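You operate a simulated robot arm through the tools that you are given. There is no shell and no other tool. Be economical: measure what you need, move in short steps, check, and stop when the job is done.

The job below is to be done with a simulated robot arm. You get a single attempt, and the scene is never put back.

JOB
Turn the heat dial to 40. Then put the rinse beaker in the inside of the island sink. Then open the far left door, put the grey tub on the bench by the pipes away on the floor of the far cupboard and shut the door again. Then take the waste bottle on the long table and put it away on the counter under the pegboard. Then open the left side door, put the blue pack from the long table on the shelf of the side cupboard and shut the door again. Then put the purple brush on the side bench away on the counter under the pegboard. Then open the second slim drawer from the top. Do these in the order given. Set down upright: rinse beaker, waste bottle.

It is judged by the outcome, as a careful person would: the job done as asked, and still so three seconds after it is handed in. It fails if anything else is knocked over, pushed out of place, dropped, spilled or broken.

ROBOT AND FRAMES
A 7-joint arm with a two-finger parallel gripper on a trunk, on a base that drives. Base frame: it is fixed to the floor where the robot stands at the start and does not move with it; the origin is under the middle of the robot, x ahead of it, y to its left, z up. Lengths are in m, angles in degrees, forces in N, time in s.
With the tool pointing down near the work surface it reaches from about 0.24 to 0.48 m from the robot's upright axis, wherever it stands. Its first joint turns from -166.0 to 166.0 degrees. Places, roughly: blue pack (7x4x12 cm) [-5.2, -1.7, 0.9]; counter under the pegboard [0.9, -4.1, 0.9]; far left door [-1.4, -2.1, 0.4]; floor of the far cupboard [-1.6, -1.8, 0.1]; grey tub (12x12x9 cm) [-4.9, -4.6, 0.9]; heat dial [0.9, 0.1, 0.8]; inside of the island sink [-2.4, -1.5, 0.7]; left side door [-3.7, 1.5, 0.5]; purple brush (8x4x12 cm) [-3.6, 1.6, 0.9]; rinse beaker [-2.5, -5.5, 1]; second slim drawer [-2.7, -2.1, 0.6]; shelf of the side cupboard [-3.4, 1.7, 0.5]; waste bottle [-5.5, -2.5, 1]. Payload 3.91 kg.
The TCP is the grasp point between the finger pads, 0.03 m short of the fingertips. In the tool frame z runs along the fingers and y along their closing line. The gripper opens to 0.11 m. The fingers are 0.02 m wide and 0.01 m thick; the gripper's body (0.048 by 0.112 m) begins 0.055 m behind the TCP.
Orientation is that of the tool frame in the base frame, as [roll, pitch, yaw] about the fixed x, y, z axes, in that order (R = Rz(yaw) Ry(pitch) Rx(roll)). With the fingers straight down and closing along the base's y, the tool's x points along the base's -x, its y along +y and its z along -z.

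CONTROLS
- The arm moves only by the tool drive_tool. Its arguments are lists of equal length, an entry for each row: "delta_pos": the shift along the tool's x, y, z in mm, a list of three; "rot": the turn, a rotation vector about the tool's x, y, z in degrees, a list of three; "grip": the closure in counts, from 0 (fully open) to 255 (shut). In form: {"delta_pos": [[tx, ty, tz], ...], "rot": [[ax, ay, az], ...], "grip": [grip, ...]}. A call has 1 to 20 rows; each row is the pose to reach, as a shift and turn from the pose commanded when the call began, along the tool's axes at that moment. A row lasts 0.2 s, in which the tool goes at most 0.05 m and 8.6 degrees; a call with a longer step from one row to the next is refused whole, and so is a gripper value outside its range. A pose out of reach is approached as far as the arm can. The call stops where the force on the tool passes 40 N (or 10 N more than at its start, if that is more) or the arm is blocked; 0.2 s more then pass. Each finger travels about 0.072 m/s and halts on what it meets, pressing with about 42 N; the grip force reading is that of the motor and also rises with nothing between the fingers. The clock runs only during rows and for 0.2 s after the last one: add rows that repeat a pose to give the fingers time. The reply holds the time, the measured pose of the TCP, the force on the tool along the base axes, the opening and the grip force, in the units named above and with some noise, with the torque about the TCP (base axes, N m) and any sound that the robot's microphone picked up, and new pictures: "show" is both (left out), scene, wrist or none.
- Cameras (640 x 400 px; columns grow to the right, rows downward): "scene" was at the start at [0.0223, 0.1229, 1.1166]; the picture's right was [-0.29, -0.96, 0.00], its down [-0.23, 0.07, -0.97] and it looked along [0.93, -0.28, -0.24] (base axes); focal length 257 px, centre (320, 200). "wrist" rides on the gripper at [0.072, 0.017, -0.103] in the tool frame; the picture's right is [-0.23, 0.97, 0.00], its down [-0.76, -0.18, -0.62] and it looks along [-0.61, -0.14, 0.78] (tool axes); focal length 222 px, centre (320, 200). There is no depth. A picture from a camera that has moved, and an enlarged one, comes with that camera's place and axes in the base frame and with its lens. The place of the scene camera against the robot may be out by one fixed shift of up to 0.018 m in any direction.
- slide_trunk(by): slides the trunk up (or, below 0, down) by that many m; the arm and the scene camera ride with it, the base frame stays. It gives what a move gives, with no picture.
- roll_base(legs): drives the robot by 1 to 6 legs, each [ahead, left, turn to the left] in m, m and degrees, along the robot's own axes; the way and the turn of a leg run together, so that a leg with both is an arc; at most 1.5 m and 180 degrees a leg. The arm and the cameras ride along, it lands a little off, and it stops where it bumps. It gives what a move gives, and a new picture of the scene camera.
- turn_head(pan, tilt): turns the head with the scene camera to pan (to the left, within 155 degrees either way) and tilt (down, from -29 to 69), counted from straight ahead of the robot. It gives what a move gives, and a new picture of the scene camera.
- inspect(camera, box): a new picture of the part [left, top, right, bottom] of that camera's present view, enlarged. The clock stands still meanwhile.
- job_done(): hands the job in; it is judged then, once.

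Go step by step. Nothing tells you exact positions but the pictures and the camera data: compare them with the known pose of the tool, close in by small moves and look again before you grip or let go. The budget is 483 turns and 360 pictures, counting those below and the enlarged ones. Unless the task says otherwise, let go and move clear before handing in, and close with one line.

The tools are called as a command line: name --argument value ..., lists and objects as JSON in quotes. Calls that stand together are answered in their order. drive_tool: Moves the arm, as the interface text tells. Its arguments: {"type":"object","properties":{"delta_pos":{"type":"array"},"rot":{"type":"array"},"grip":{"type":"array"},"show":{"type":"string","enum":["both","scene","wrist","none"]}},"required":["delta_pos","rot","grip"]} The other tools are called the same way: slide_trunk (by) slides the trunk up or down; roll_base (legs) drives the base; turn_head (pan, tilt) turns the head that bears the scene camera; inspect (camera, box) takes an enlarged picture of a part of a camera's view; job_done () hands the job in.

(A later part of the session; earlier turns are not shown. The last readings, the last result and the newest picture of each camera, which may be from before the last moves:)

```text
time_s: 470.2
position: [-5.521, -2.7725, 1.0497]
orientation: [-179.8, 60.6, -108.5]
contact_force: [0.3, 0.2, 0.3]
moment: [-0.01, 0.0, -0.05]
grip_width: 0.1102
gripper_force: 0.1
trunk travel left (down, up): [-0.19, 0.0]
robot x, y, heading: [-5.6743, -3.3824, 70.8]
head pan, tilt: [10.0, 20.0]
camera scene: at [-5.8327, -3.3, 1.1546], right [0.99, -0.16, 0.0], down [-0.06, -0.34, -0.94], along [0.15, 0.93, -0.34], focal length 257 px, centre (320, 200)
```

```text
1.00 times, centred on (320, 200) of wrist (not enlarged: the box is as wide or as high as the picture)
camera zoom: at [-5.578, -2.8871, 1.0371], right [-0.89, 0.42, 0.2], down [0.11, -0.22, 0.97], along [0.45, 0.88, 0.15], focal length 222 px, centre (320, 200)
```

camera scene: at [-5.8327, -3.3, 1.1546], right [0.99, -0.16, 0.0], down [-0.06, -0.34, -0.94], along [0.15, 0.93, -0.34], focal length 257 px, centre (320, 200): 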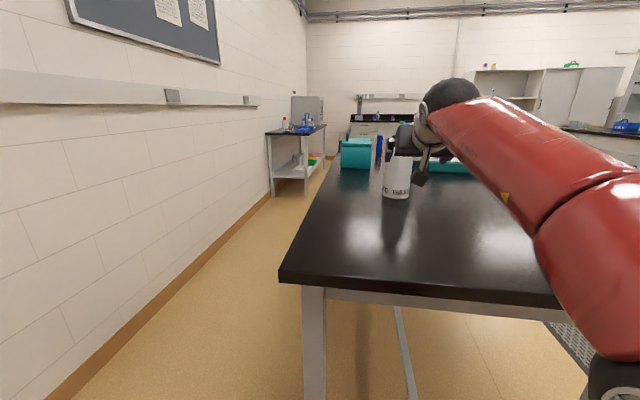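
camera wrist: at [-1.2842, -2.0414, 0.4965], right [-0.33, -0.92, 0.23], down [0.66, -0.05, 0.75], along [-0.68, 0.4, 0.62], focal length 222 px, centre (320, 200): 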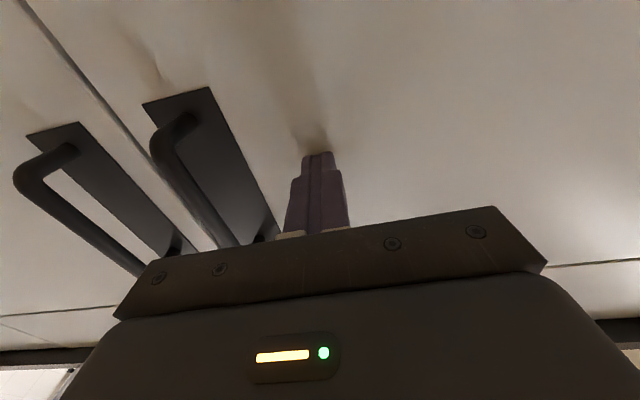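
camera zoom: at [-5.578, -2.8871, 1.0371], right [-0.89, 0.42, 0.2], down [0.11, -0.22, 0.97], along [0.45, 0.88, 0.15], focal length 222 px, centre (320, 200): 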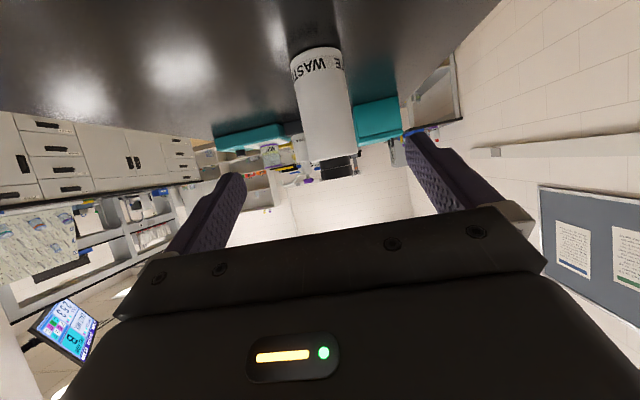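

roll_base --legs '[[0.05, 0, 0]]'

drive_tool --delta_pos '[[0, 2, 25], [0, 4, 50], [-1, 4, 75], [-1, 4, 85], [-1, 4, 85]]' --rot '[[0, 0, 0], [0, 0, 0], [0, 0, 0], [0, 0, 0], [0, 0, 0]]' --grip '[0, 0, 0, 0, 0]'

```text
time_s: 471.1
position: [-5.5043, -2.7248, 1.0493]
orientation: [-179.9, 60.6, -108.6]
contact_force: [-0.3, -0.7, 0.9]
moment: [0.0, 0.03, -0.04]
grip_width: 0.11
gripper_force: 0.0
trunk travel left (down, up): [-0.19, 0.0]
robot x, y, heading: [-5.6592, -3.3343, 70.5]
head pan, tilt: [10.0, 20.0]
camera scene: at [-5.8159, -3.2524, 1.1546], right [0.99, -0.16, 0.0], down [-0.06, -0.34, -0.94], along [0.15, 0.93, -0.34], focal length 257 px, centre (320, 200)
```

scene: 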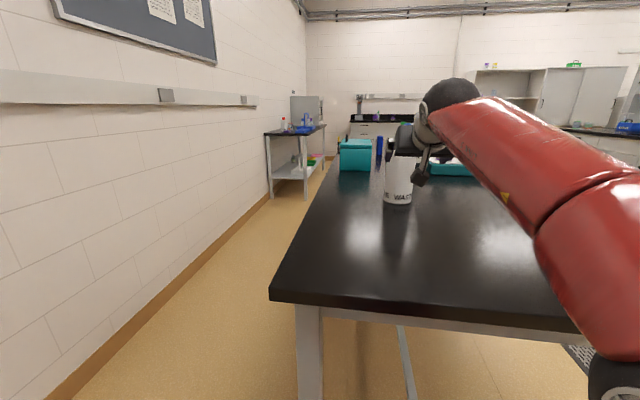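

```text
time_s: 472.3
position: [-5.4858, -2.6527, 1.0069]
orientation: [-179.9, 60.6, -108.6]
contact_force: [-0.6, -0.5, 0.0]
moment: [-0.02, -0.01, -0.01]
grip_width: 0.1101
gripper_force: 0.1
trunk travel left (down, up): [-0.19, 0.0]
robot x, y, heading: [-5.6636, -3.3365, 70.4]
head pan, tilt: [10.0, 20.0]
camera scene: at [-5.8159, -3.2524, 1.1546], right [0.99, -0.16, 0.0], down [-0.06, -0.34, -0.94], along [0.15, 0.93, -0.34], focal length 257 px, centre (320, 200)
camera wrist: at [-5.5411, -2.7677, 0.9958], right [-0.89, 0.42, 0.2], down [0.11, -0.22, 0.97], along [0.45, 0.88, 0.15], focal length 222 px, centre (320, 200)
```

scene: 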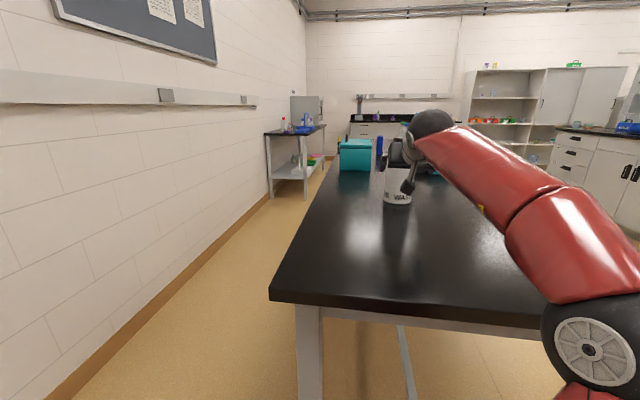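
wrist: 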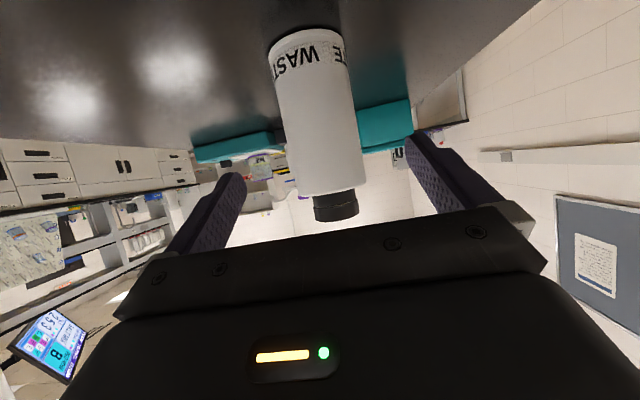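

drive_tool --delta_pos '[[1, 1, 30], [2, 1, 60], [3, 1, 75], [3, 1, 75], [3, 1, 75], [3, 1, 75], [3, 1, 75], [3, 1, 75]]' --rot '[[0, 0, 0], [0, 0, 0], [0, 0, 0], [0, 0, 0], [0, 0, 0], [0, 0, 0], [0, 0, 0], [0, 0, 0]]' --grip '[0, 0, 0, 0, 50, 100, 160, 160]'

```text
time_s: 474.1
position: [-5.4652, -2.5929, 0.9691]
orientation: [-179.8, 60.6, -108.6]
contact_force: [-0.6, -0.1, -0.1]
moment: [-0.03, 0.01, 0.03]
grip_width: 0.041
gripper_force: 0.2
trunk travel left (down, up): [-0.19, 0.0]
robot x, y, heading: [-5.6586, -3.3346, 70.8]
head pan, tilt: [10.0, 20.0]
camera scene: at [-5.8159, -3.2523, 1.1546], right [0.99, -0.16, 0.0], down [-0.06, -0.34, -0.94], along [0.15, 0.93, -0.34], focal length 257 px, centre (320, 200)
camera wrist: at [-5.5214, -2.7071, 0.9569], right [-0.89, 0.42, 0.2], down [0.11, -0.22, 0.97], along [0.45, 0.88, 0.15], focal length 222 px, centre (320, 200)
```

scene: 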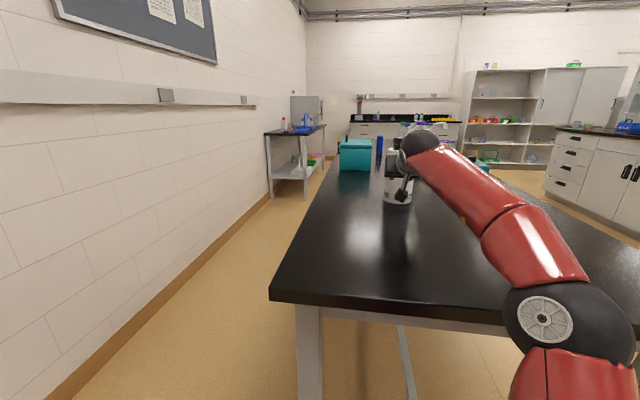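
wrist: 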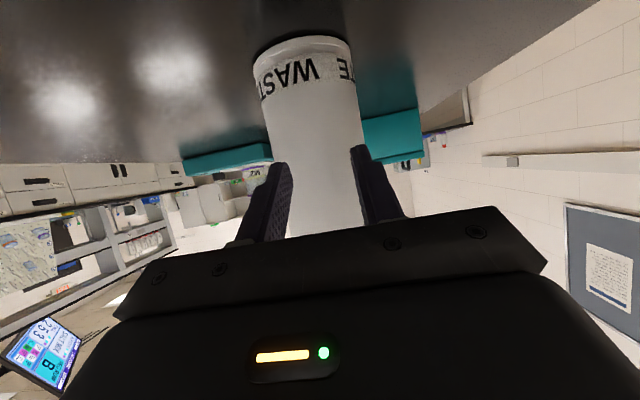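

The fingers closed just short of the bottle (it's ~5 cm further; table top is lower than assumed). Reopen and advance.

drive_tool --delta_pos '[[0, 0, 0], [0, 0, 0], [0, 0, 0], [0, 0, 0], [-8, -2, 20], [-16, -4, 40], [-20, -4, 54], [-20, -4, 54]]' --rot '[[0, 0, 0], [0, 0, 0], [0, 0, 0], [0, 0, 0], [0, 0, 0], [0, 0, 0], [0, 0, 0], [0, 0, 0]]' --grip '[100, 40, 0, 0, 0, 0, 0, 0]'

```text
time_s: 476.1
position: [-5.3418, -2.6181, 0.9453]
orientation: [-179.6, 62.4, -114.4]
contact_force: [0.1, 0.0, 0.6]
moment: [-0.05, 0.0, -0.01]
grip_width: 0.1099
gripper_force: 0.0
trunk travel left (down, up): [-0.19, 0.0]
robot x, y, heading: [-5.6263, -3.3522, 64.6]
head pan, tilt: [10.0, 20.0]
stopped in row 8: the arm was blocked; the commanded pose is now the measured one
camera scene: at [-5.8252, -3.3632, 1.1671], right [0.96, -0.26, 0.02], down [-0.05, -0.24, -0.97], along [0.26, 0.93, -0.24], focal length 257 px, centre (320, 200)
camera wrist: at [-5.4096, -2.7261, 0.9284], right [-0.84, 0.5, 0.2], down [0.07, -0.26, 0.96], along [0.54, 0.83, 0.18], focal length 222 px, centre (320, 200)
```

scene: 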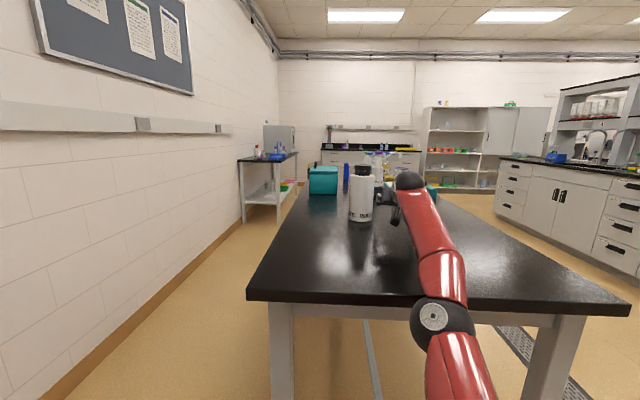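
wrist: 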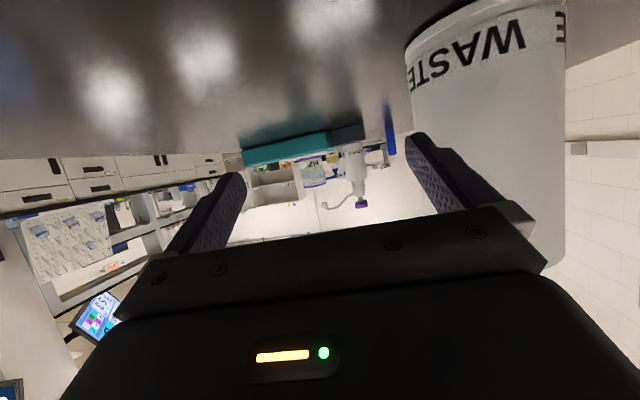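

The arm contacted the table edge and tipped/turned the base a bit. I retreat the tool carefully first.

drive_tool --delta_pos '[[-5, 0, -15], [-10, 0, -30], [-15, 0, -50], [-20, 0, -70], [-20, 0, -90], [-20, 0, -90]]' --rot '[[0, 0, 0], [0, 0, 0], [0, 0, 0], [0, 0, 0], [0, 0, 0], [0, 0, 0]]' --grip '[0, 0, 0, 0, 0, 0]'

```text
time_s: 476.6
position: [-5.341, -2.6424, 0.8986]
orientation: [-173.3, 61.5, -108.0]
contact_force: [-3.6, 1.0, -2.7]
moment: [0.2, -0.13, -0.15]
grip_width: 0.1097
gripper_force: 0.1
trunk travel left (down, up): [-0.19, 0.0]
robot x, y, heading: [-5.6254, -3.3588, 63.3]
head pan, tilt: [10.0, 20.0]
stopped in row 2: the arm was blocked; the commanded pose is now the measured one
camera scene: at [-5.8556, -3.4359, 1.1652], right [0.96, -0.29, 0.03], down [-0.02, -0.18, -0.98], along [0.29, 0.94, -0.18], focal length 257 px, centre (320, 200)
camera wrist: at [-5.4065, -2.7514, 0.8828], right [-0.86, 0.5, 0.15], down [0.04, -0.22, 0.97], along [0.52, 0.84, 0.17], focal length 222 px, centre (320, 200)
```

scene: 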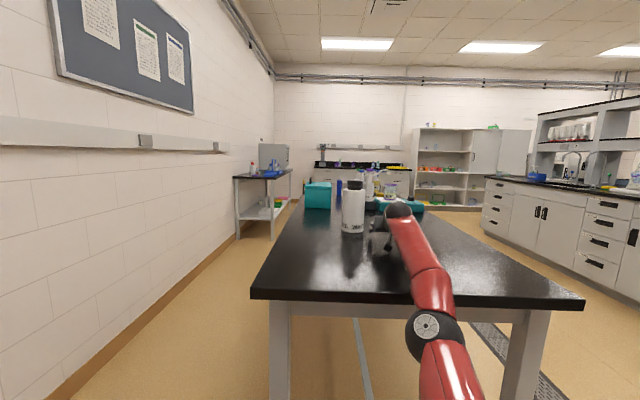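
wrist: 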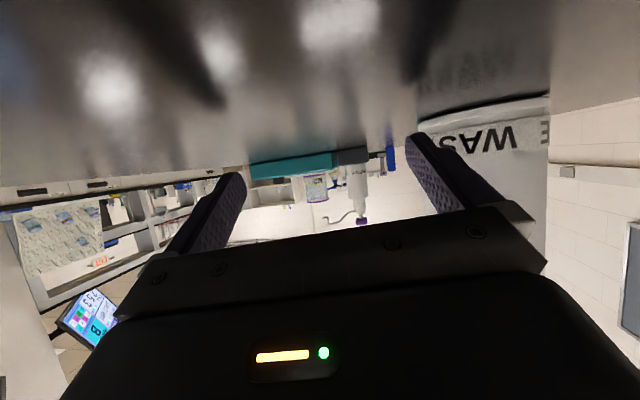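

The robot is tilted backward, with the arm bearing on the table edge. I'll roll the base back slightly to free it.

roll_base --legs '[[-0.08, 0, 0]]'

```text
time_s: 477.3
position: [-5.3213, -2.701, 0.9484]
orientation: [-135.1, 81.0, -72.7]
contact_force: [113.9, 91.2, 244.5]
moment: [-18.64, 4.81, 6.79]
grip_width: 0.11
gripper_force: 0.0
trunk travel left (down, up): [-0.19, 0.0]
robot x, y, heading: [-5.6261, -3.3607, 64.3]
head pan, tilt: [10.0, 20.0]
stopped in leg 1: the robot was blocked; the commanded pose is now the measured one
camera scene: at [-5.9231, -3.5743, 1.1544], right [0.96, -0.28, 0.05], down [0.03, -0.06, -1.0], along [0.28, 0.96, -0.05], focal length 257 px, centre (320, 200)
```

scene: 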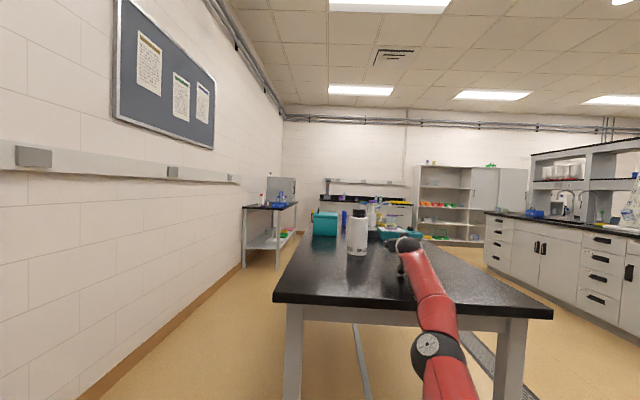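

drive_tool --delta_pos '[[-30, 0, 0], [-60, 0, 0], [-90, 0, 0], [-120, 0, 0]]' --rot '[[0, 0, 0], [0, 0, 0], [0, 0, 0], [0, 0, 0]]' --grip '[0, 0, 0, 0]'

```text
time_s: 477.6
position: [-5.3322, -2.717, 0.9539]
orientation: [94.8, 81.2, 163.5]
contact_force: [-35.4, 108.8, 227.5]
moment: [-11.57, 19.16, -10.3]
grip_width: 0.1102
gripper_force: 0.0
out of reach, approached as far as the arm can: row 1
trunk travel left (down, up): [-0.19, 0.0]
robot x, y, heading: [-5.5998, -3.3738, 53.5]
head pan, tilt: [10.0, 20.0]
stopped in row 1: the arm was blocked; the commanded pose is now the measured one
camera scene: at [-5.9643, -3.5697, 1.1427], right [0.89, -0.45, 0.07], down [0.06, -0.03, -1.0], along [0.45, 0.89, 0.0], focal length 257 px, centre (320, 200)
camera wrist: at [-5.3952, -2.8046, 0.8885], right [-0.86, 0.34, 0.37], down [0.05, -0.68, 0.73], along [0.5, 0.65, 0.57], focal length 222 px, centre (320, 200)
```

scene: 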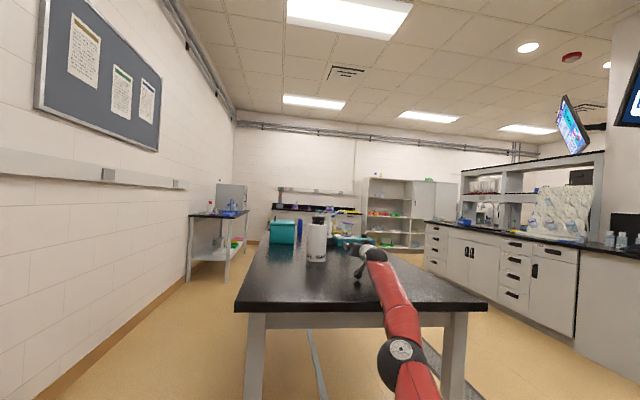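
wrist: 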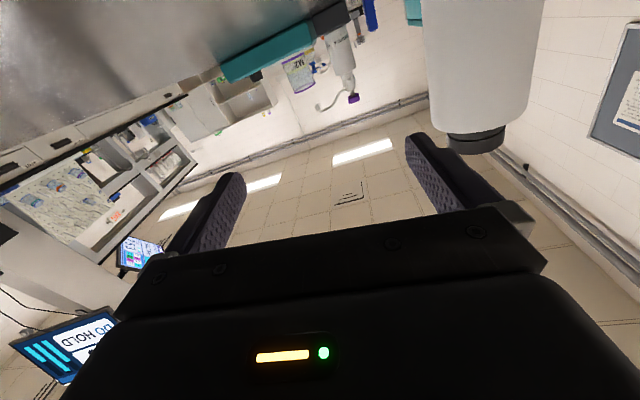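

drive_tool --delta_pos '[[-5, 0, -40], [-10, 0, -80], [-25, 0, -120], [-40, 0, -150]]' --rot '[[0, 0, 0], [0, 0, 0], [0, 0, 0], [0, 0, 0]]' --grip '[0, 0, 0, 0]'

```text
time_s: 478.0
position: [-5.3246, -2.7106, 0.9457]
orientation: [92.0, 68.1, 165.2]
contact_force: [-36.8, 108.5, 233.8]
moment: [-12.84, 22.42, -13.09]
grip_width: 0.11
gripper_force: 0.1
trunk travel left (down, up): [-0.19, 0.0]
robot x, y, heading: [-5.5801, -3.3718, 50.2]
head pan, tilt: [10.0, 20.0]
stopped in row 1: the arm was blocked; the commanded pose is now the measured one
camera scene: at [-5.9493, -3.5604, 1.1445], right [0.86, -0.51, 0.05], down [0.05, -0.02, -1.0], along [0.51, 0.86, 0.01], focal length 257 px, centre (320, 200)
camera wrist: at [-5.3955, -2.7998, 0.8874], right [-0.78, 0.24, 0.57], down [0.25, -0.72, 0.65], along [0.57, 0.65, 0.5], focal length 222 px, centre (320, 200)
```

scene: 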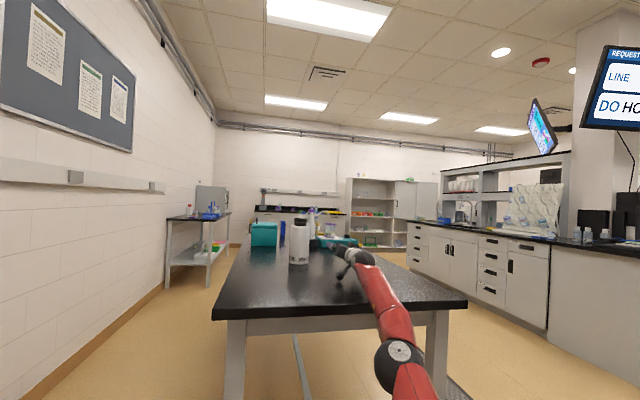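
wrist: 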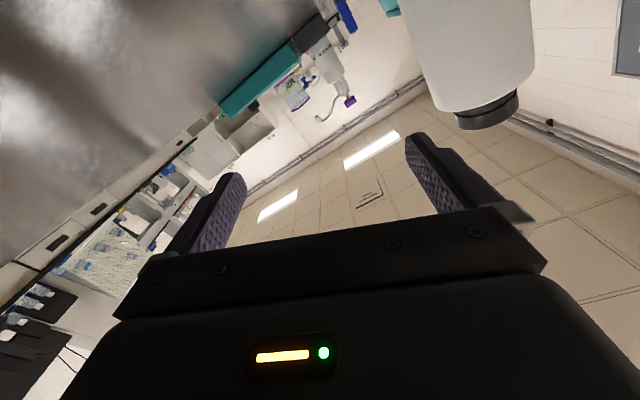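

drive_tool --delta_pos '[[-46, 18, -5], [-90, 36, -10], [-135, 54, -15], [-180, 72, -20]]' --rot '[[0, 0, 0], [0, 0, 0], [0, 0, 0], [0, 0, 0]]' --grip '[0, 0, 0, 0]' --show "scene"

```text
time_s: 478.3
position: [-5.3276, -2.7216, 0.9527]
orientation: [79.6, 64.9, 154.7]
contact_force: [88.4, 23.9, 141.1]
moment: [-10.28, 3.92, 5.69]
grip_width: 0.1101
gripper_force: 0.0
out of reach, approached as far as the arm can: row 1
trunk travel left (down, up): [-0.19, 0.0]
robot x, y, heading: [-5.6011, -3.3559, 57.2]
head pan, tilt: [10.0, 20.0]
stopped in row 1: the arm was blocked; the commanded pose is now the measured one
camera scene: at [-5.9424, -3.6178, 1.1447], right [0.92, -0.4, 0.04], down [0.05, 0.01, -1.0], along [0.39, 0.92, 0.03], focal length 257 px, centre (320, 200)
```

scene: 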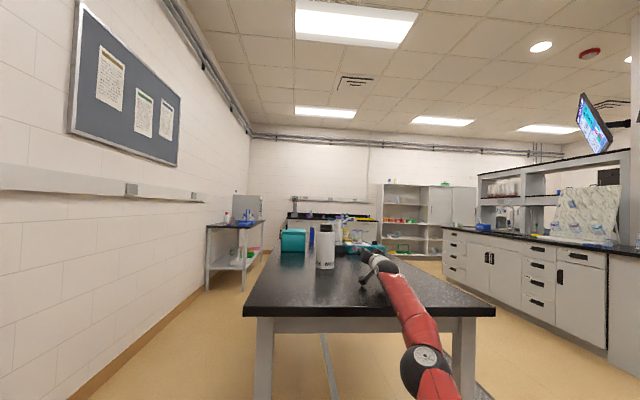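

drive_tool --delta_pos '[[-32, 18, -32]]' --rot '[[0, 0, 0]]' --grip '[0]' --show "none"

turn_head --pan 10 --tilt 69

```text
time_s: 478.6
position: [-5.3245, -2.7416, 0.9631]
orientation: [74.7, 56.9, 150.0]
contact_force: [4.1, 1.1, -8.3]
moment: [0.73, -0.27, 0.25]
grip_width: 0.1099
gripper_force: 0.0
trunk travel left (down, up): [-0.19, 0.0]
robot x, y, heading: [-5.5809, -3.3711, 52.4]
head pan, tilt: [10.0, 20.0]
stopped in row 1: the force on the tool passed its limit at 260 N (the readings are from after the stop); the commanded pose is now the measured one
```

```text
time_s: 479.7
position: [-5.3281, -2.7433, 0.9608]
orientation: [74.7, 57.1, 150.6]
contact_force: [-0.6, -0.3, 0.4]
moment: [0.02, -0.03, 0.0]
grip_width: 0.1101
gripper_force: 0.2
trunk travel left (down, up): [-0.19, 0.0]
robot x, y, heading: [-5.5819, -3.3698, 52.5]
head pan, tilt: [10.0, 68.8]
camera scene: at [-5.9439, -3.6491, 1.0675], right [0.88, -0.48, 0.02], down [-0.33, -0.63, -0.7], along [0.35, 0.61, -0.71], focal length 257 px, centre (320, 200)
```

scene: 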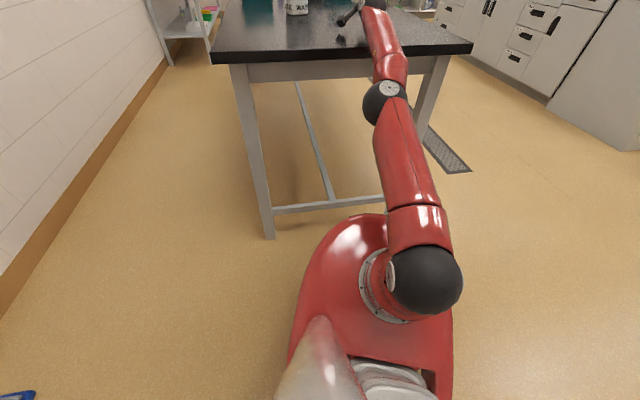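

The hand is free now; the elbow is bearing on the table edge. I fold the arm back and up.

drive_tool --delta_pos '[[-18, 14, -17], [-36, 28, -34], [-54, 42, -51], [-72, 56, -68], [-90, 70, -85], [-108, 84, -102]]' --rot '[[0, 0, 0], [0, 0, 0], [0, 0, 0], [0, 0, 0], [0, 0, 0], [0, 0, 0]]' --grip '[0, 0, 0, 0, 0, 0]' --show "scene"

```text
time_s: 480.1
position: [-5.3195, -2.7506, 0.9631]
orientation: [76.9, 45.6, 153.9]
contact_force: [0.3, -0.1, -0.2]
moment: [0.02, 0.02, -0.04]
grip_width: 0.1098
gripper_force: 0.0
trunk travel left (down, up): [-0.19, 0.0]
robot x, y, heading: [-5.5851, -3.3714, 51.9]
head pan, tilt: [10.0, 68.8]
stopped in row 1: the force on the tool passed its limit at 166 N (the readings are from after the stop); the commanded pose is now the measured one
camera scene: at [-5.9462, -3.6504, 1.0668], right [0.87, -0.49, 0.02], down [-0.33, -0.62, -0.71], along [0.35, 0.61, -0.71], focal length 257 px, centre (320, 200)
```

scene: 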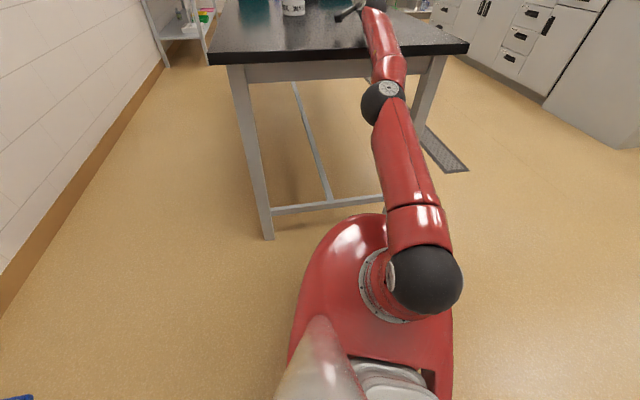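

turn_head --pan -2 --tilt 45

inspect --camera "wrist" --box '[0, 0, 640, 400]'

inspect --camera "scene" --box '[200, 60, 440, 210]'

```text
time_s: 480.9
position: [-5.3182, -2.7506, 0.9626]
orientation: [77.2, 46.1, 153.4]
contact_force: [-0.4, 0.4, -0.2]
moment: [-0.01, -0.02, -0.03]
grip_width: 0.11
gripper_force: 0.1
trunk travel left (down, up): [-0.19, 0.0]
robot x, y, heading: [-5.5797, -3.3716, 51.6]
head pan, tilt: [-2.0, 45.0]
camera scene: at [-5.9327, -3.6475, 1.1019], right [0.76, -0.64, -0.06], down [-0.28, -0.24, -0.93], along [0.58, 0.73, -0.37], focal length 257 px, centre (320, 200)
```

scene: 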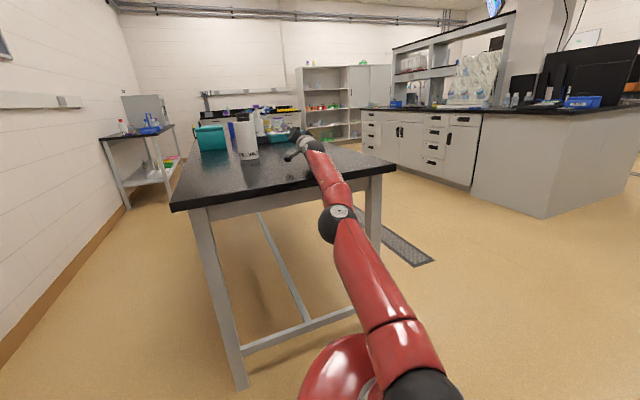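

```text
1.00 times, centred on (320, 200) of wrist (not enlarged: the box is as wide or as high as the picture)
camera zoom: at [-5.4059, -2.8255, 0.9064], right [-0.57, 0.04, 0.82], down [0.42, -0.84, 0.33], along [0.71, 0.53, 0.46], focal length 222 px, centre (320, 200)
```

zoom: 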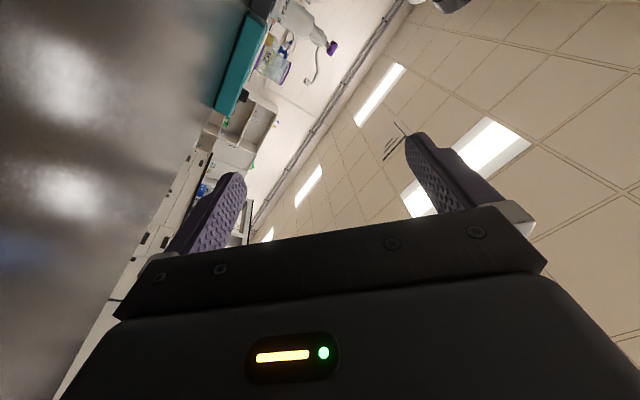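

```text
2.67 times, centred on (320, 135) of scene
camera zoom: at [-5.9327, -3.6475, 1.1019], right [0.76, -0.64, -0.06], down [-0.28, -0.24, -0.93], along [0.58, 0.73, -0.37], focal length 685 px, centre (320, 373)
```

zoom: 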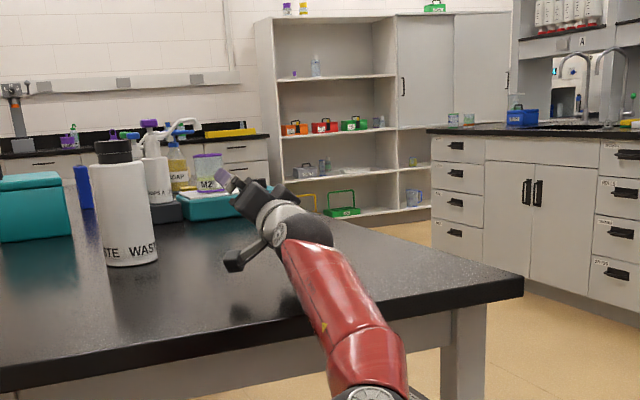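

drive_tool --delta_pos '[[-19, 22, -37]]' --rot '[[0, 0, 0]]' --grip '[0]' --show "none"

drive_tool --delta_pos '[[-19, 22, -37]]' --rot '[[0, 0, 0]]' --grip '[0]' --show "scene"

```text
time_s: 481.3
position: [-5.3434, -2.76, 0.9228]
orientation: [89.3, 44.5, 165.5]
contact_force: [-24.7, -7.6, 43.4]
moment: [-3.65, 1.03, -1.67]
grip_width: 0.1099
gripper_force: 0.0
trunk travel left (down, up): [-0.19, 0.0]
robot x, y, heading: [-5.5461, -3.3959, 41.6]
head pan, tilt: [-2.0, 45.0]
stopped in row 1: the arm was blocked; the commanded pose is now the measured one
```

```text
time_s: 481.5
position: [-5.3136, -2.783, 0.9301]
orientation: [85.7, 33.4, 159.0]
contact_force: [0.2, -0.2, -0.5]
moment: [0.0, 0.01, 0.0]
grip_width: 0.1102
gripper_force: 0.1
trunk travel left (down, up): [-0.19, 0.0]
robot x, y, heading: [-5.5532, -3.3911, 43.2]
head pan, tilt: [-2.0, 45.0]
stopped in row 1: the force on the tool passed its limit at 218 N (the readings are from after the stop); the commanded pose is now the measured one
camera scene: at [-6.0064, -3.6436, 1.0836], right [0.66, -0.75, -0.04], down [-0.25, -0.17, -0.95], along [0.7, 0.64, -0.3], focal length 257 px, centre (320, 200)
```

scene: 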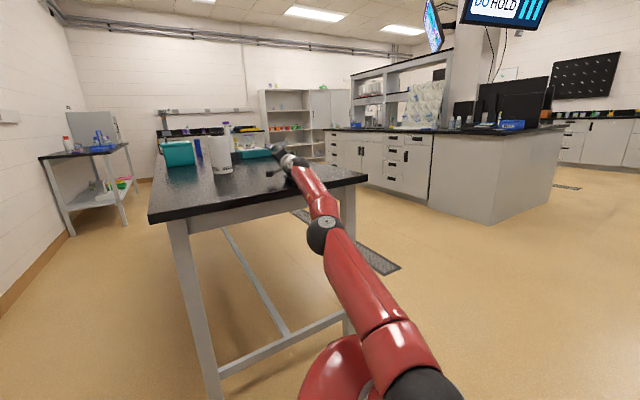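

The robot is propped on the forearm against the table. I try rolling the base away along the arm's line so it slides free.

roll_base --legs '[[-0.09, -0.043, 0]]'

```text
time_s: 482.3
position: [-5.3174, -2.8131, 0.9535]
orientation: [75.4, 27.3, 154.1]
contact_force: [-0.2, 0.4, 0.8]
moment: [0.0, -0.01, 0.0]
grip_width: 0.11
gripper_force: 0.0
trunk travel left (down, up): [-0.19, 0.0]
robot x, y, heading: [-5.5826, -3.3687, 53.2]
head pan, tilt: [-2.0, 45.0]
stopped in leg 1: the robot was blocked; the commanded pose is now the measured one
camera scene: at [-5.9702, -3.7504, 1.079], right [0.78, -0.62, -0.09], down [-0.24, -0.15, -0.96], along [0.58, 0.77, -0.27], focal length 257 px, centre (320, 200)
```

scene: 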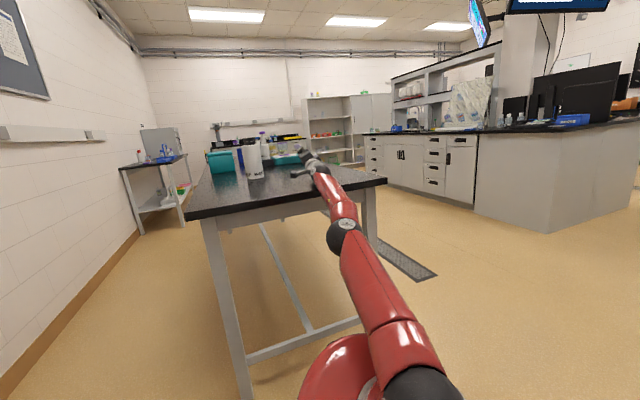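

turn_head --pan 40 --tilt 69

turn_head --pan -60 --tilt 69

turn_head --pan 150 --tilt 40

```text
time_s: 483.4
position: [-5.313, -2.816, 0.9542]
orientation: [75.4, 29.0, 152.5]
contact_force: [0.3, -0.8, -0.5]
moment: [0.0, -0.04, -0.02]
grip_width: 0.1099
gripper_force: 0.1
trunk travel left (down, up): [-0.19, 0.0]
robot x, y, heading: [-5.5765, -3.374, 50.9]
head pan, tilt: [40.0, 68.8]
camera scene: at [-6.0546, -3.7109, 1.0301], right [0.96, -0.06, 0.29], down [0.17, -0.7, -0.69], along [0.24, 0.71, -0.66], focal length 257 px, centre (320, 200)
```

scene: 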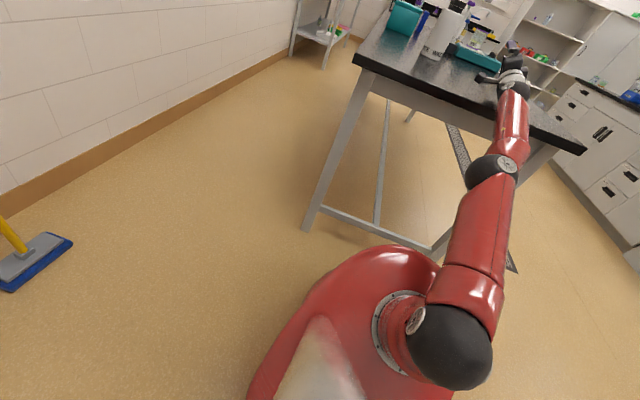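

```text
time_s: 485.1
position: [-5.3142, -2.8148, 0.9521]
orientation: [75.4, 28.7, 152.9]
contact_force: [0.7, -0.7, -0.5]
moment: [-0.01, 0.01, -0.01]
grip_width: 0.11
gripper_force: 0.0
trunk travel left (down, up): [-0.19, 0.0]
robot x, y, heading: [-5.5814, -3.3721, 50.9]
head pan, tilt: [-60.0, 68.8]
camera scene: at [-5.9963, -3.7775, 1.0188], right [-0.1, -0.89, -0.45], down [-0.78, 0.35, -0.51], along [0.61, 0.31, -0.73], focal length 257 px, centre (320, 200)
```

scene: 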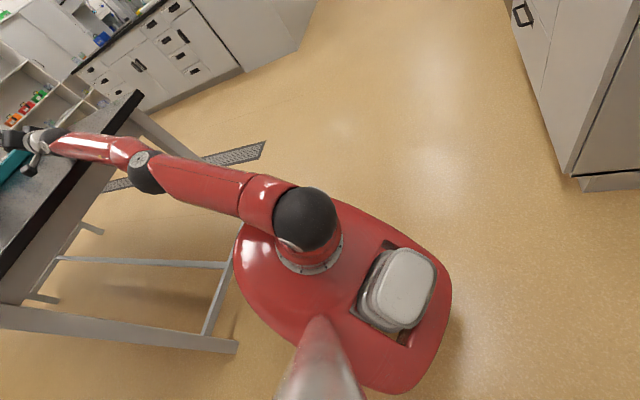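

```text
time_s: 488.1
position: [-5.3158, -2.8181, 0.9534]
orientation: [75.4, 28.7, 152.7]
contact_force: [0.1, -0.3, -0.2]
moment: [0.0, -0.02, -0.03]
grip_width: 0.1102
gripper_force: 0.0
trunk travel left (down, up): [-0.19, 0.0]
robot x, y, heading: [-5.5794, -3.3752, 51.1]
head pan, tilt: [150.0, 40.0]
camera scene: at [-6.1402, -3.8015, 1.0008], right [-0.39, 0.88, 0.28], down [0.78, 0.48, -0.39], along [-0.48, 0.07, -0.87], focal length 257 px, centre (320, 200)
```

scene: 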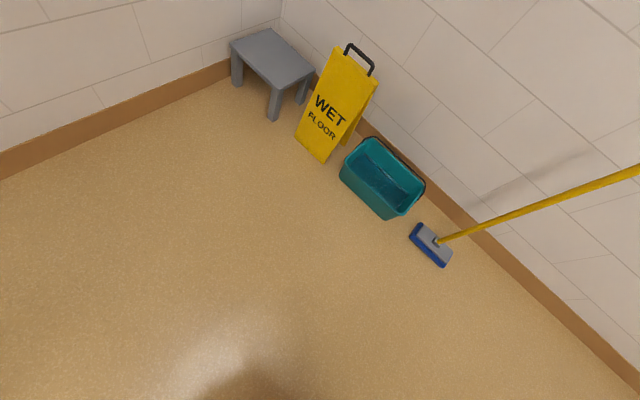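

drive_tool --delta_pos '[[-2, 4, -4], [-4, 9, -9], [-7, 17, -17], [-10, 25, -26], [-13, 34, -34], [-17, 42, -43], [-20, 50, -52], [-23, 59, -60], [-27, 67, -69], [-30, 76, -77], [-33, 84, -86], [-37, 92, -95], [-40, 101, -103], [-43, 109, -112]]' --rot '[[0, 0, 0], [0, 0, 0], [0, 0, 0], [0, 0, 0], [0, 0, 0], [0, 0, 0], [0, 0, 0], [0, 0, 0], [0, 0, 0], [0, 0, 0], [0, 0, 0], [0, 0, 0], [0, 0, 0], [0, 0, 0]]' --grip '[0, 0, 0, 0, 0, 0, 0, 0, 0, 0, 0, 0, 0, 0]' --show "none"

turn_head --pan 10 --tilt 50

```text
time_s: 488.5
position: [-5.3171, -2.8373, 0.9597]
orientation: [71.0, 27.6, 148.2]
contact_force: [0.7, -0.6, -0.6]
moment: [0.03, -0.01, -0.01]
grip_width: 0.11
gripper_force: 0.0
trunk travel left (down, up): [-0.19, 0.0]
robot x, y, heading: [-5.595, -3.3693, 54.0]
head pan, tilt: [150.0, 40.0]
stopped in row 1: the arm was blocked; the commanded pose is now the measured one
```

```text
time_s: 490.7
position: [-5.3247, -2.8404, 0.959]
orientation: [71.1, 26.9, 149.7]
contact_force: [0.2, 0.1, 0.2]
moment: [-0.03, 0.0, 0.03]
grip_width: 0.1098
gripper_force: 0.0
trunk travel left (down, up): [-0.19, 0.0]
robot x, y, heading: [-5.5937, -3.3692, 53.1]
head pan, tilt: [10.0, 50.0]
camera scene: at [-6.0697, -3.7399, 1.0463], right [0.88, -0.47, 0.08], down [-0.08, -0.31, -0.95], along [0.47, 0.83, -0.31], focal length 257 px, centre (320, 200)
```

scene: 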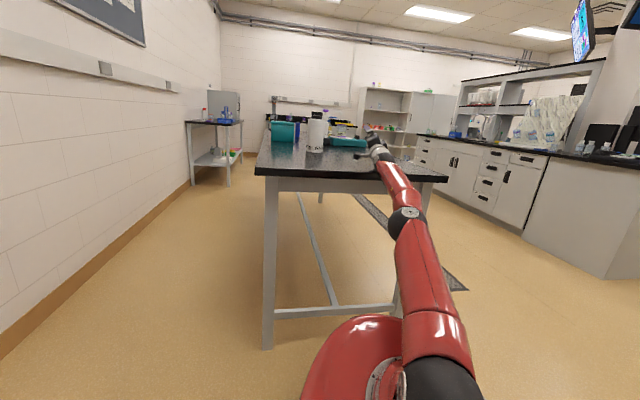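

The bottle is still standing. Back-driving doesn't work; I try turning the base right so the arm slides off the table's free corner.

roll_base --legs '[[0, 0, -20]]'

```text
time_s: 491.4
position: [-5.314, -2.8581, 0.9656]
orientation: [65.7, 36.0, 139.9]
contact_force: [-0.5, -0.3, 0.0]
moment: [0.0, -0.01, -0.02]
grip_width: 0.1099
gripper_force: 0.0
trunk travel left (down, up): [-0.19, 0.0]
robot x, y, heading: [-5.5966, -3.3684, 55.0]
head pan, tilt: [10.0, 50.0]
stopped in leg 1: the robot was blocked; the commanded pose is now the measured one
camera scene: at [-6.1015, -3.7385, 1.0356], right [0.88, -0.45, 0.12], down [-0.04, -0.32, -0.95], along [0.47, 0.83, -0.3], focal length 257 px, centre (320, 200)
```

scene: 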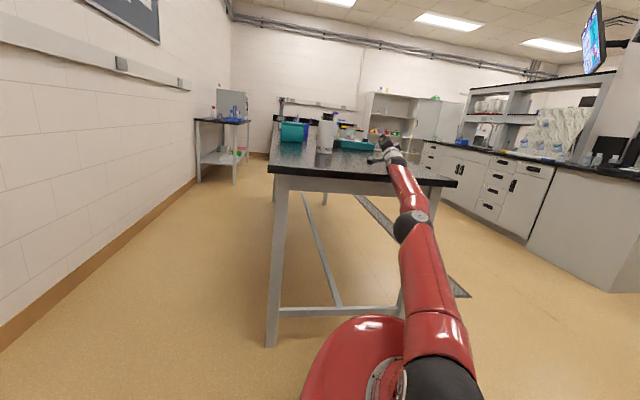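

drive_tool --delta_pos '[[-9, 18, -44]]' --rot '[[0, 0, 0]]' --grip '[0]' --show "none"

drive_tool --delta_pos '[[-9, 18, -44]]' --rot '[[0, 0, 0]]' --grip '[0]' --show "scene"

```text
time_s: 492.0
position: [-5.3123, -2.8693, 0.9659]
orientation: [63.6, 37.5, 136.2]
contact_force: [-0.9, 0.0, 1.0]
moment: [-0.02, 0.0, 0.0]
grip_width: 0.1099
gripper_force: 0.1
out of reach, approached as far as the arm can: row 1
trunk travel left (down, up): [-0.19, 0.0]
robot x, y, heading: [-5.6027, -3.3636, 54.3]
head pan, tilt: [10.0, 50.0]
stopped in row 1: the arm was blocked; the commanded pose is now the measured one
```

```text
time_s: 492.4
position: [-5.3226, -2.9138, 0.9553]
orientation: [61.8, 36.1, 133.1]
contact_force: [72.7, 123.6, 244.2]
moment: [-1.09, 19.39, -9.63]
grip_width: 0.1098
gripper_force: 0.0
out of reach, approached as far as the arm can: row 1
trunk travel left (down, up): [-0.19, 0.0]
robot x, y, heading: [-5.6041, -3.3704, 54.7]
head pan, tilt: [10.0, 50.0]
stopped in row 1: the arm was blocked; the commanded pose is now the measured one
camera scene: at [-6.1606, -3.7987, 0.9993], right [0.88, -0.45, 0.15], down [0.02, -0.27, -0.96], along [0.48, 0.85, -0.22], focal length 257 px, centre (320, 200)
```

scene: 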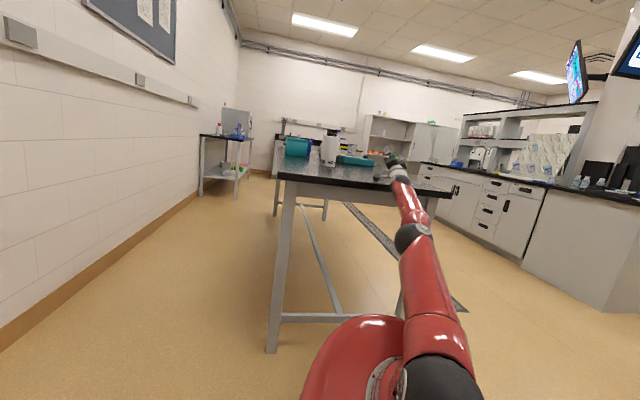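

drive_tool --delta_pos '[[-39, -24, 2], [-78, -48, 4], [-117, -72, 6], [-156, -96, 8]]' --rot '[[0, 0, 0], [0, 0, 0], [0, 0, 0], [0, 0, 0]]' --grip '[0, 0, 0, 0]' --show "scene"

```text
time_s: 492.9
position: [-5.3139, -2.9193, 0.9524]
orientation: [66.5, 26.5, 141.3]
contact_force: [38.4, 54.4, 201.5]
moment: [-9.06, 2.58, 1.91]
grip_width: 0.1099
gripper_force: 0.0
out of reach, approached as far as the arm can: row 1, 2
trunk travel left (down, up): [-0.19, 0.0]
robot x, y, heading: [-5.6058, -3.3718, 54.3]
head pan, tilt: [10.0, 50.0]
stopped in row 2: the arm was blocked; the commanded pose is now the measured one
camera scene: at [-6.1605, -3.7978, 0.9997], right [0.88, -0.46, 0.14], down [0.02, -0.26, -0.96], along [0.48, 0.85, -0.22], focal length 257 px, centre (320, 200)
```

scene: 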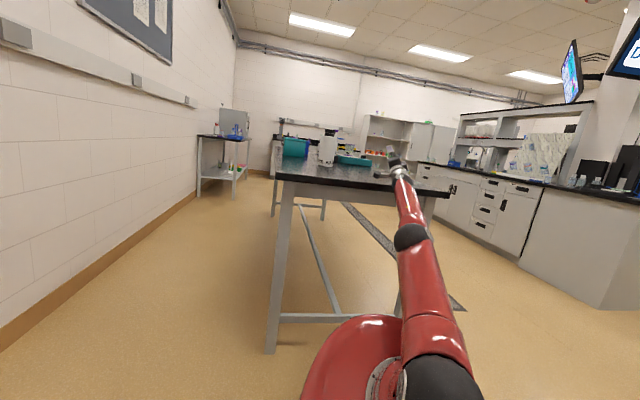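

drive_tool --delta_pos '[[0, 0, -25], [0, 0, -50], [0, 0, -75], [0, 0, -100]]' --rot '[[0, 0, 0], [0, 0, 0], [0, 0, 0], [0, 0, 0]]' --grip '[0, 0, 0, 0]' --show "both"

```text
time_s: 493.1
position: [-5.3069, -2.9236, 0.9527]
orientation: [67.5, 22.7, 140.9]
contact_force: [38.9, 56.4, 210.1]
moment: [-8.52, 3.95, 0.52]
grip_width: 0.1101
gripper_force: 0.2
out of reach, approached as far as the arm can: row 1
trunk travel left (down, up): [-0.19, 0.0]
robot x, y, heading: [-5.6059, -3.3713, 54.2]
head pan, tilt: [10.0, 50.0]
stopped in row 1: the force on the tool passed its limit at 226 N (the readings are from after the stop); the commanded pose is now the measured one
camera scene: at [-6.1737, -3.7873, 0.997], right [0.87, -0.46, 0.16], down [0.03, -0.27, -0.96], along [0.49, 0.84, -0.22], focal length 257 px, centre (320, 200)
camera wrist: at [-5.4165, -2.9664, 0.9037], right [-0.34, -0.2, 0.92], down [0.35, -0.93, -0.08], along [0.87, 0.29, 0.39], focal length 222 px, centre (320, 200)
```

scene: 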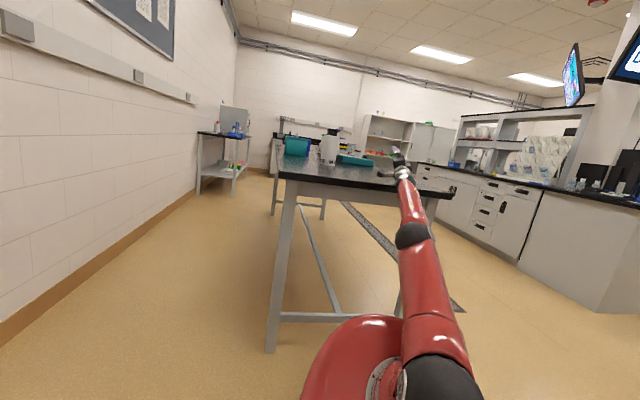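
wrist: 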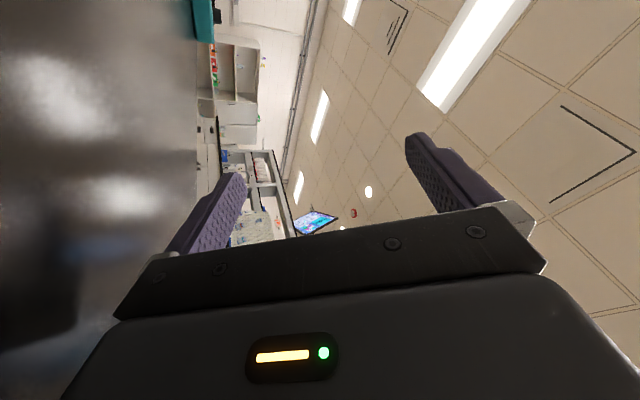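

drive_tool --delta_pos '[[17, -38, -16]]' --rot '[[0, 0, 0]]' --grip '[0]' --show "scene"

```text
time_s: 493.7
position: [-5.3038, -2.9253, 0.953]
orientation: [67.4, 20.8, 141.0]
contact_force: [46.5, 53.1, 209.7]
moment: [-8.43, 3.78, 0.88]
grip_width: 0.1099
gripper_force: 0.1
out of reach, approached as far as the arm can: row 1
trunk travel left (down, up): [-0.19, 0.0]
robot x, y, heading: [-5.6057, -3.3689, 53.8]
head pan, tilt: [10.0, 50.0]
stopped in row 1: the arm was blocked; the commanded pose is now the measured one
camera scene: at [-6.1929, -3.772, 0.9925], right [0.87, -0.46, 0.18], down [0.05, -0.29, -0.96], along [0.49, 0.84, -0.23], focal length 257 px, centre (320, 200)
```

scene: 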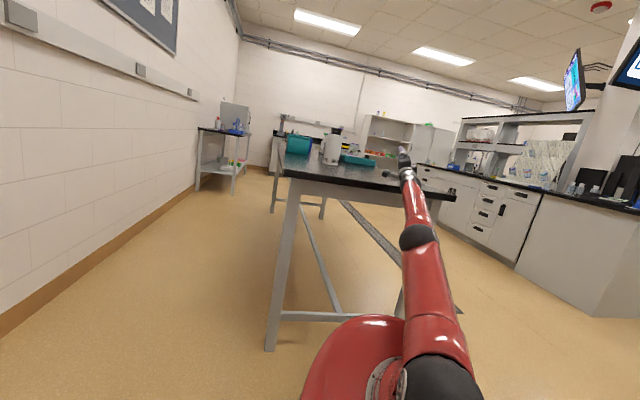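

drive_tool --delta_pos '[[0, 0, 0], [0, 0, 0], [0, 0, 0], [0, 0, 0], [0, 0, 0], [0, 0, 0], [0, 0, 0], [0, 0, 0], [0, 0, 0]]' --rot '[[2.7, 4, -7], [5.4, 8, -14], [8.1, 12, -21], [10.8, 16, -28], [13.5, 20, -35], [16.2, 24, -42], [18.9, 28, -49], [21.6, 32, -56], [24.3, 36, -63]]' --grip '[0, 0, 0, 0, 0, 0, 0, 0, 0]' --show "scene"

```text
time_s: 494.3
position: [-5.3382, -2.9072, 0.9492]
orientation: [68.6, 31.5, 144.0]
contact_force: [7.2, 80.8, 213.4]
moment: [-9.22, 4.31, -2.13]
grip_width: 0.1099
gripper_force: 0.1
out of reach, approached as far as the arm can: row 2
trunk travel left (down, up): [-0.19, 0.0]
robot x, y, heading: [-5.5995, -3.3835, 50.2]
head pan, tilt: [10.0, 50.0]
stopped in row 2: the force on the tool passed its limit at 263 N (the readings are from after the stop); the commanded pose is now the measured one
camera scene: at [-6.1999, -3.7589, 0.9925], right [0.84, -0.52, 0.17], down [0.02, -0.27, -0.96], along [0.55, 0.81, -0.22], focal length 257 px, centre (320, 200)
```

scene: 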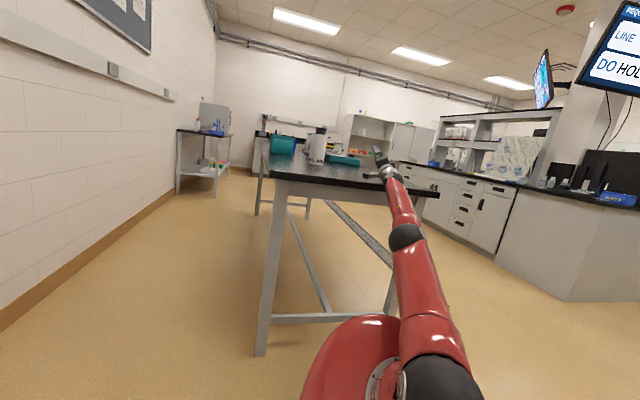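

drive_tool --delta_pos '[[-18, 30, -10], [-36, 60, -20], [-54, 90, -30], [-72, 120, -40]]' --rot '[[2.7, 4, -7], [5.4, 8, -14], [8.1, 12, -21], [10.8, 16, -28]]' --grip '[0, 0, 0, 0]' --show "none"

inspect --camera "scene" --box '[160, 80, 560, 330]'

```text
time_s: 494.6
position: [-5.3292, -2.9123, 0.9493]
orientation: [70.2, 24.8, 144.1]
contact_force: [16.8, 75.6, 210.5]
moment: [-8.43, 5.59, -2.14]
grip_width: 0.1102
gripper_force: 0.1
trunk travel left (down, up): [-0.19, 0.0]
robot x, y, heading: [-5.6023, -3.3782, 51.6]
head pan, tilt: [10.0, 50.0]
stopped in row 1: the arm was blocked; the commanded pose is now the measured one
```

```text
1.60 times, centred on (360, 205) of scene
camera zoom: at [-6.1877, -3.7772, 0.9936], right [0.85, -0.5, 0.16], down [0.02, -0.27, -0.96], along [0.52, 0.82, -0.22], focal length 411 px, centre (256, 192)
```

zoom: 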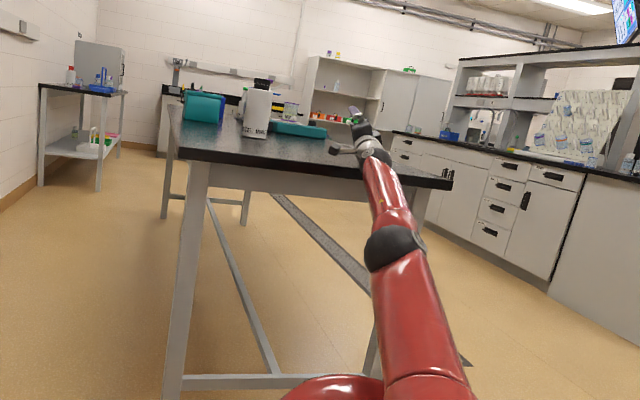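

drive_tool --delta_pos '[[-13, 27, 0], [-26, 54, 0], [-39, 81, -2], [-52, 108, -6], [-65, 135, -12]]' --rot '[[-7.6, -3.7, 0], [-15.2, -7.4, 0], [-22.8, -11.1, 0], [-30.4, -14.8, 0], [-38, -18.5, 0]]' --grip '[0, 0, 0, 0, 0]' --show "scene"

```text
time_s: 494.9
position: [-5.3283, -2.9202, 0.9526]
orientation: [68.2, 15.6, 150.1]
contact_force: [30.8, 67.3, 213.8]
moment: [-7.76, 4.94, 0.44]
grip_width: 0.1098
gripper_force: 0.0
out of reach, approached as far as the arm can: row 1
trunk travel left (down, up): [-0.19, 0.0]
robot x, y, heading: [-5.5968, -3.3815, 51.9]
head pan, tilt: [10.0, 50.0]
stopped in row 1: the arm was blocked; the commanded pose is now the measured one
camera scene: at [-6.1683, -3.7953, 0.9977], right [0.86, -0.5, 0.13], down [0.01, -0.25, -0.97], along [0.51, 0.83, -0.21], focal length 257 px, centre (320, 200)
```

scene: 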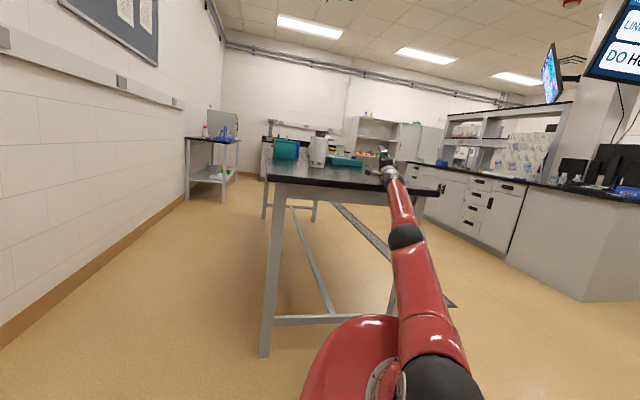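

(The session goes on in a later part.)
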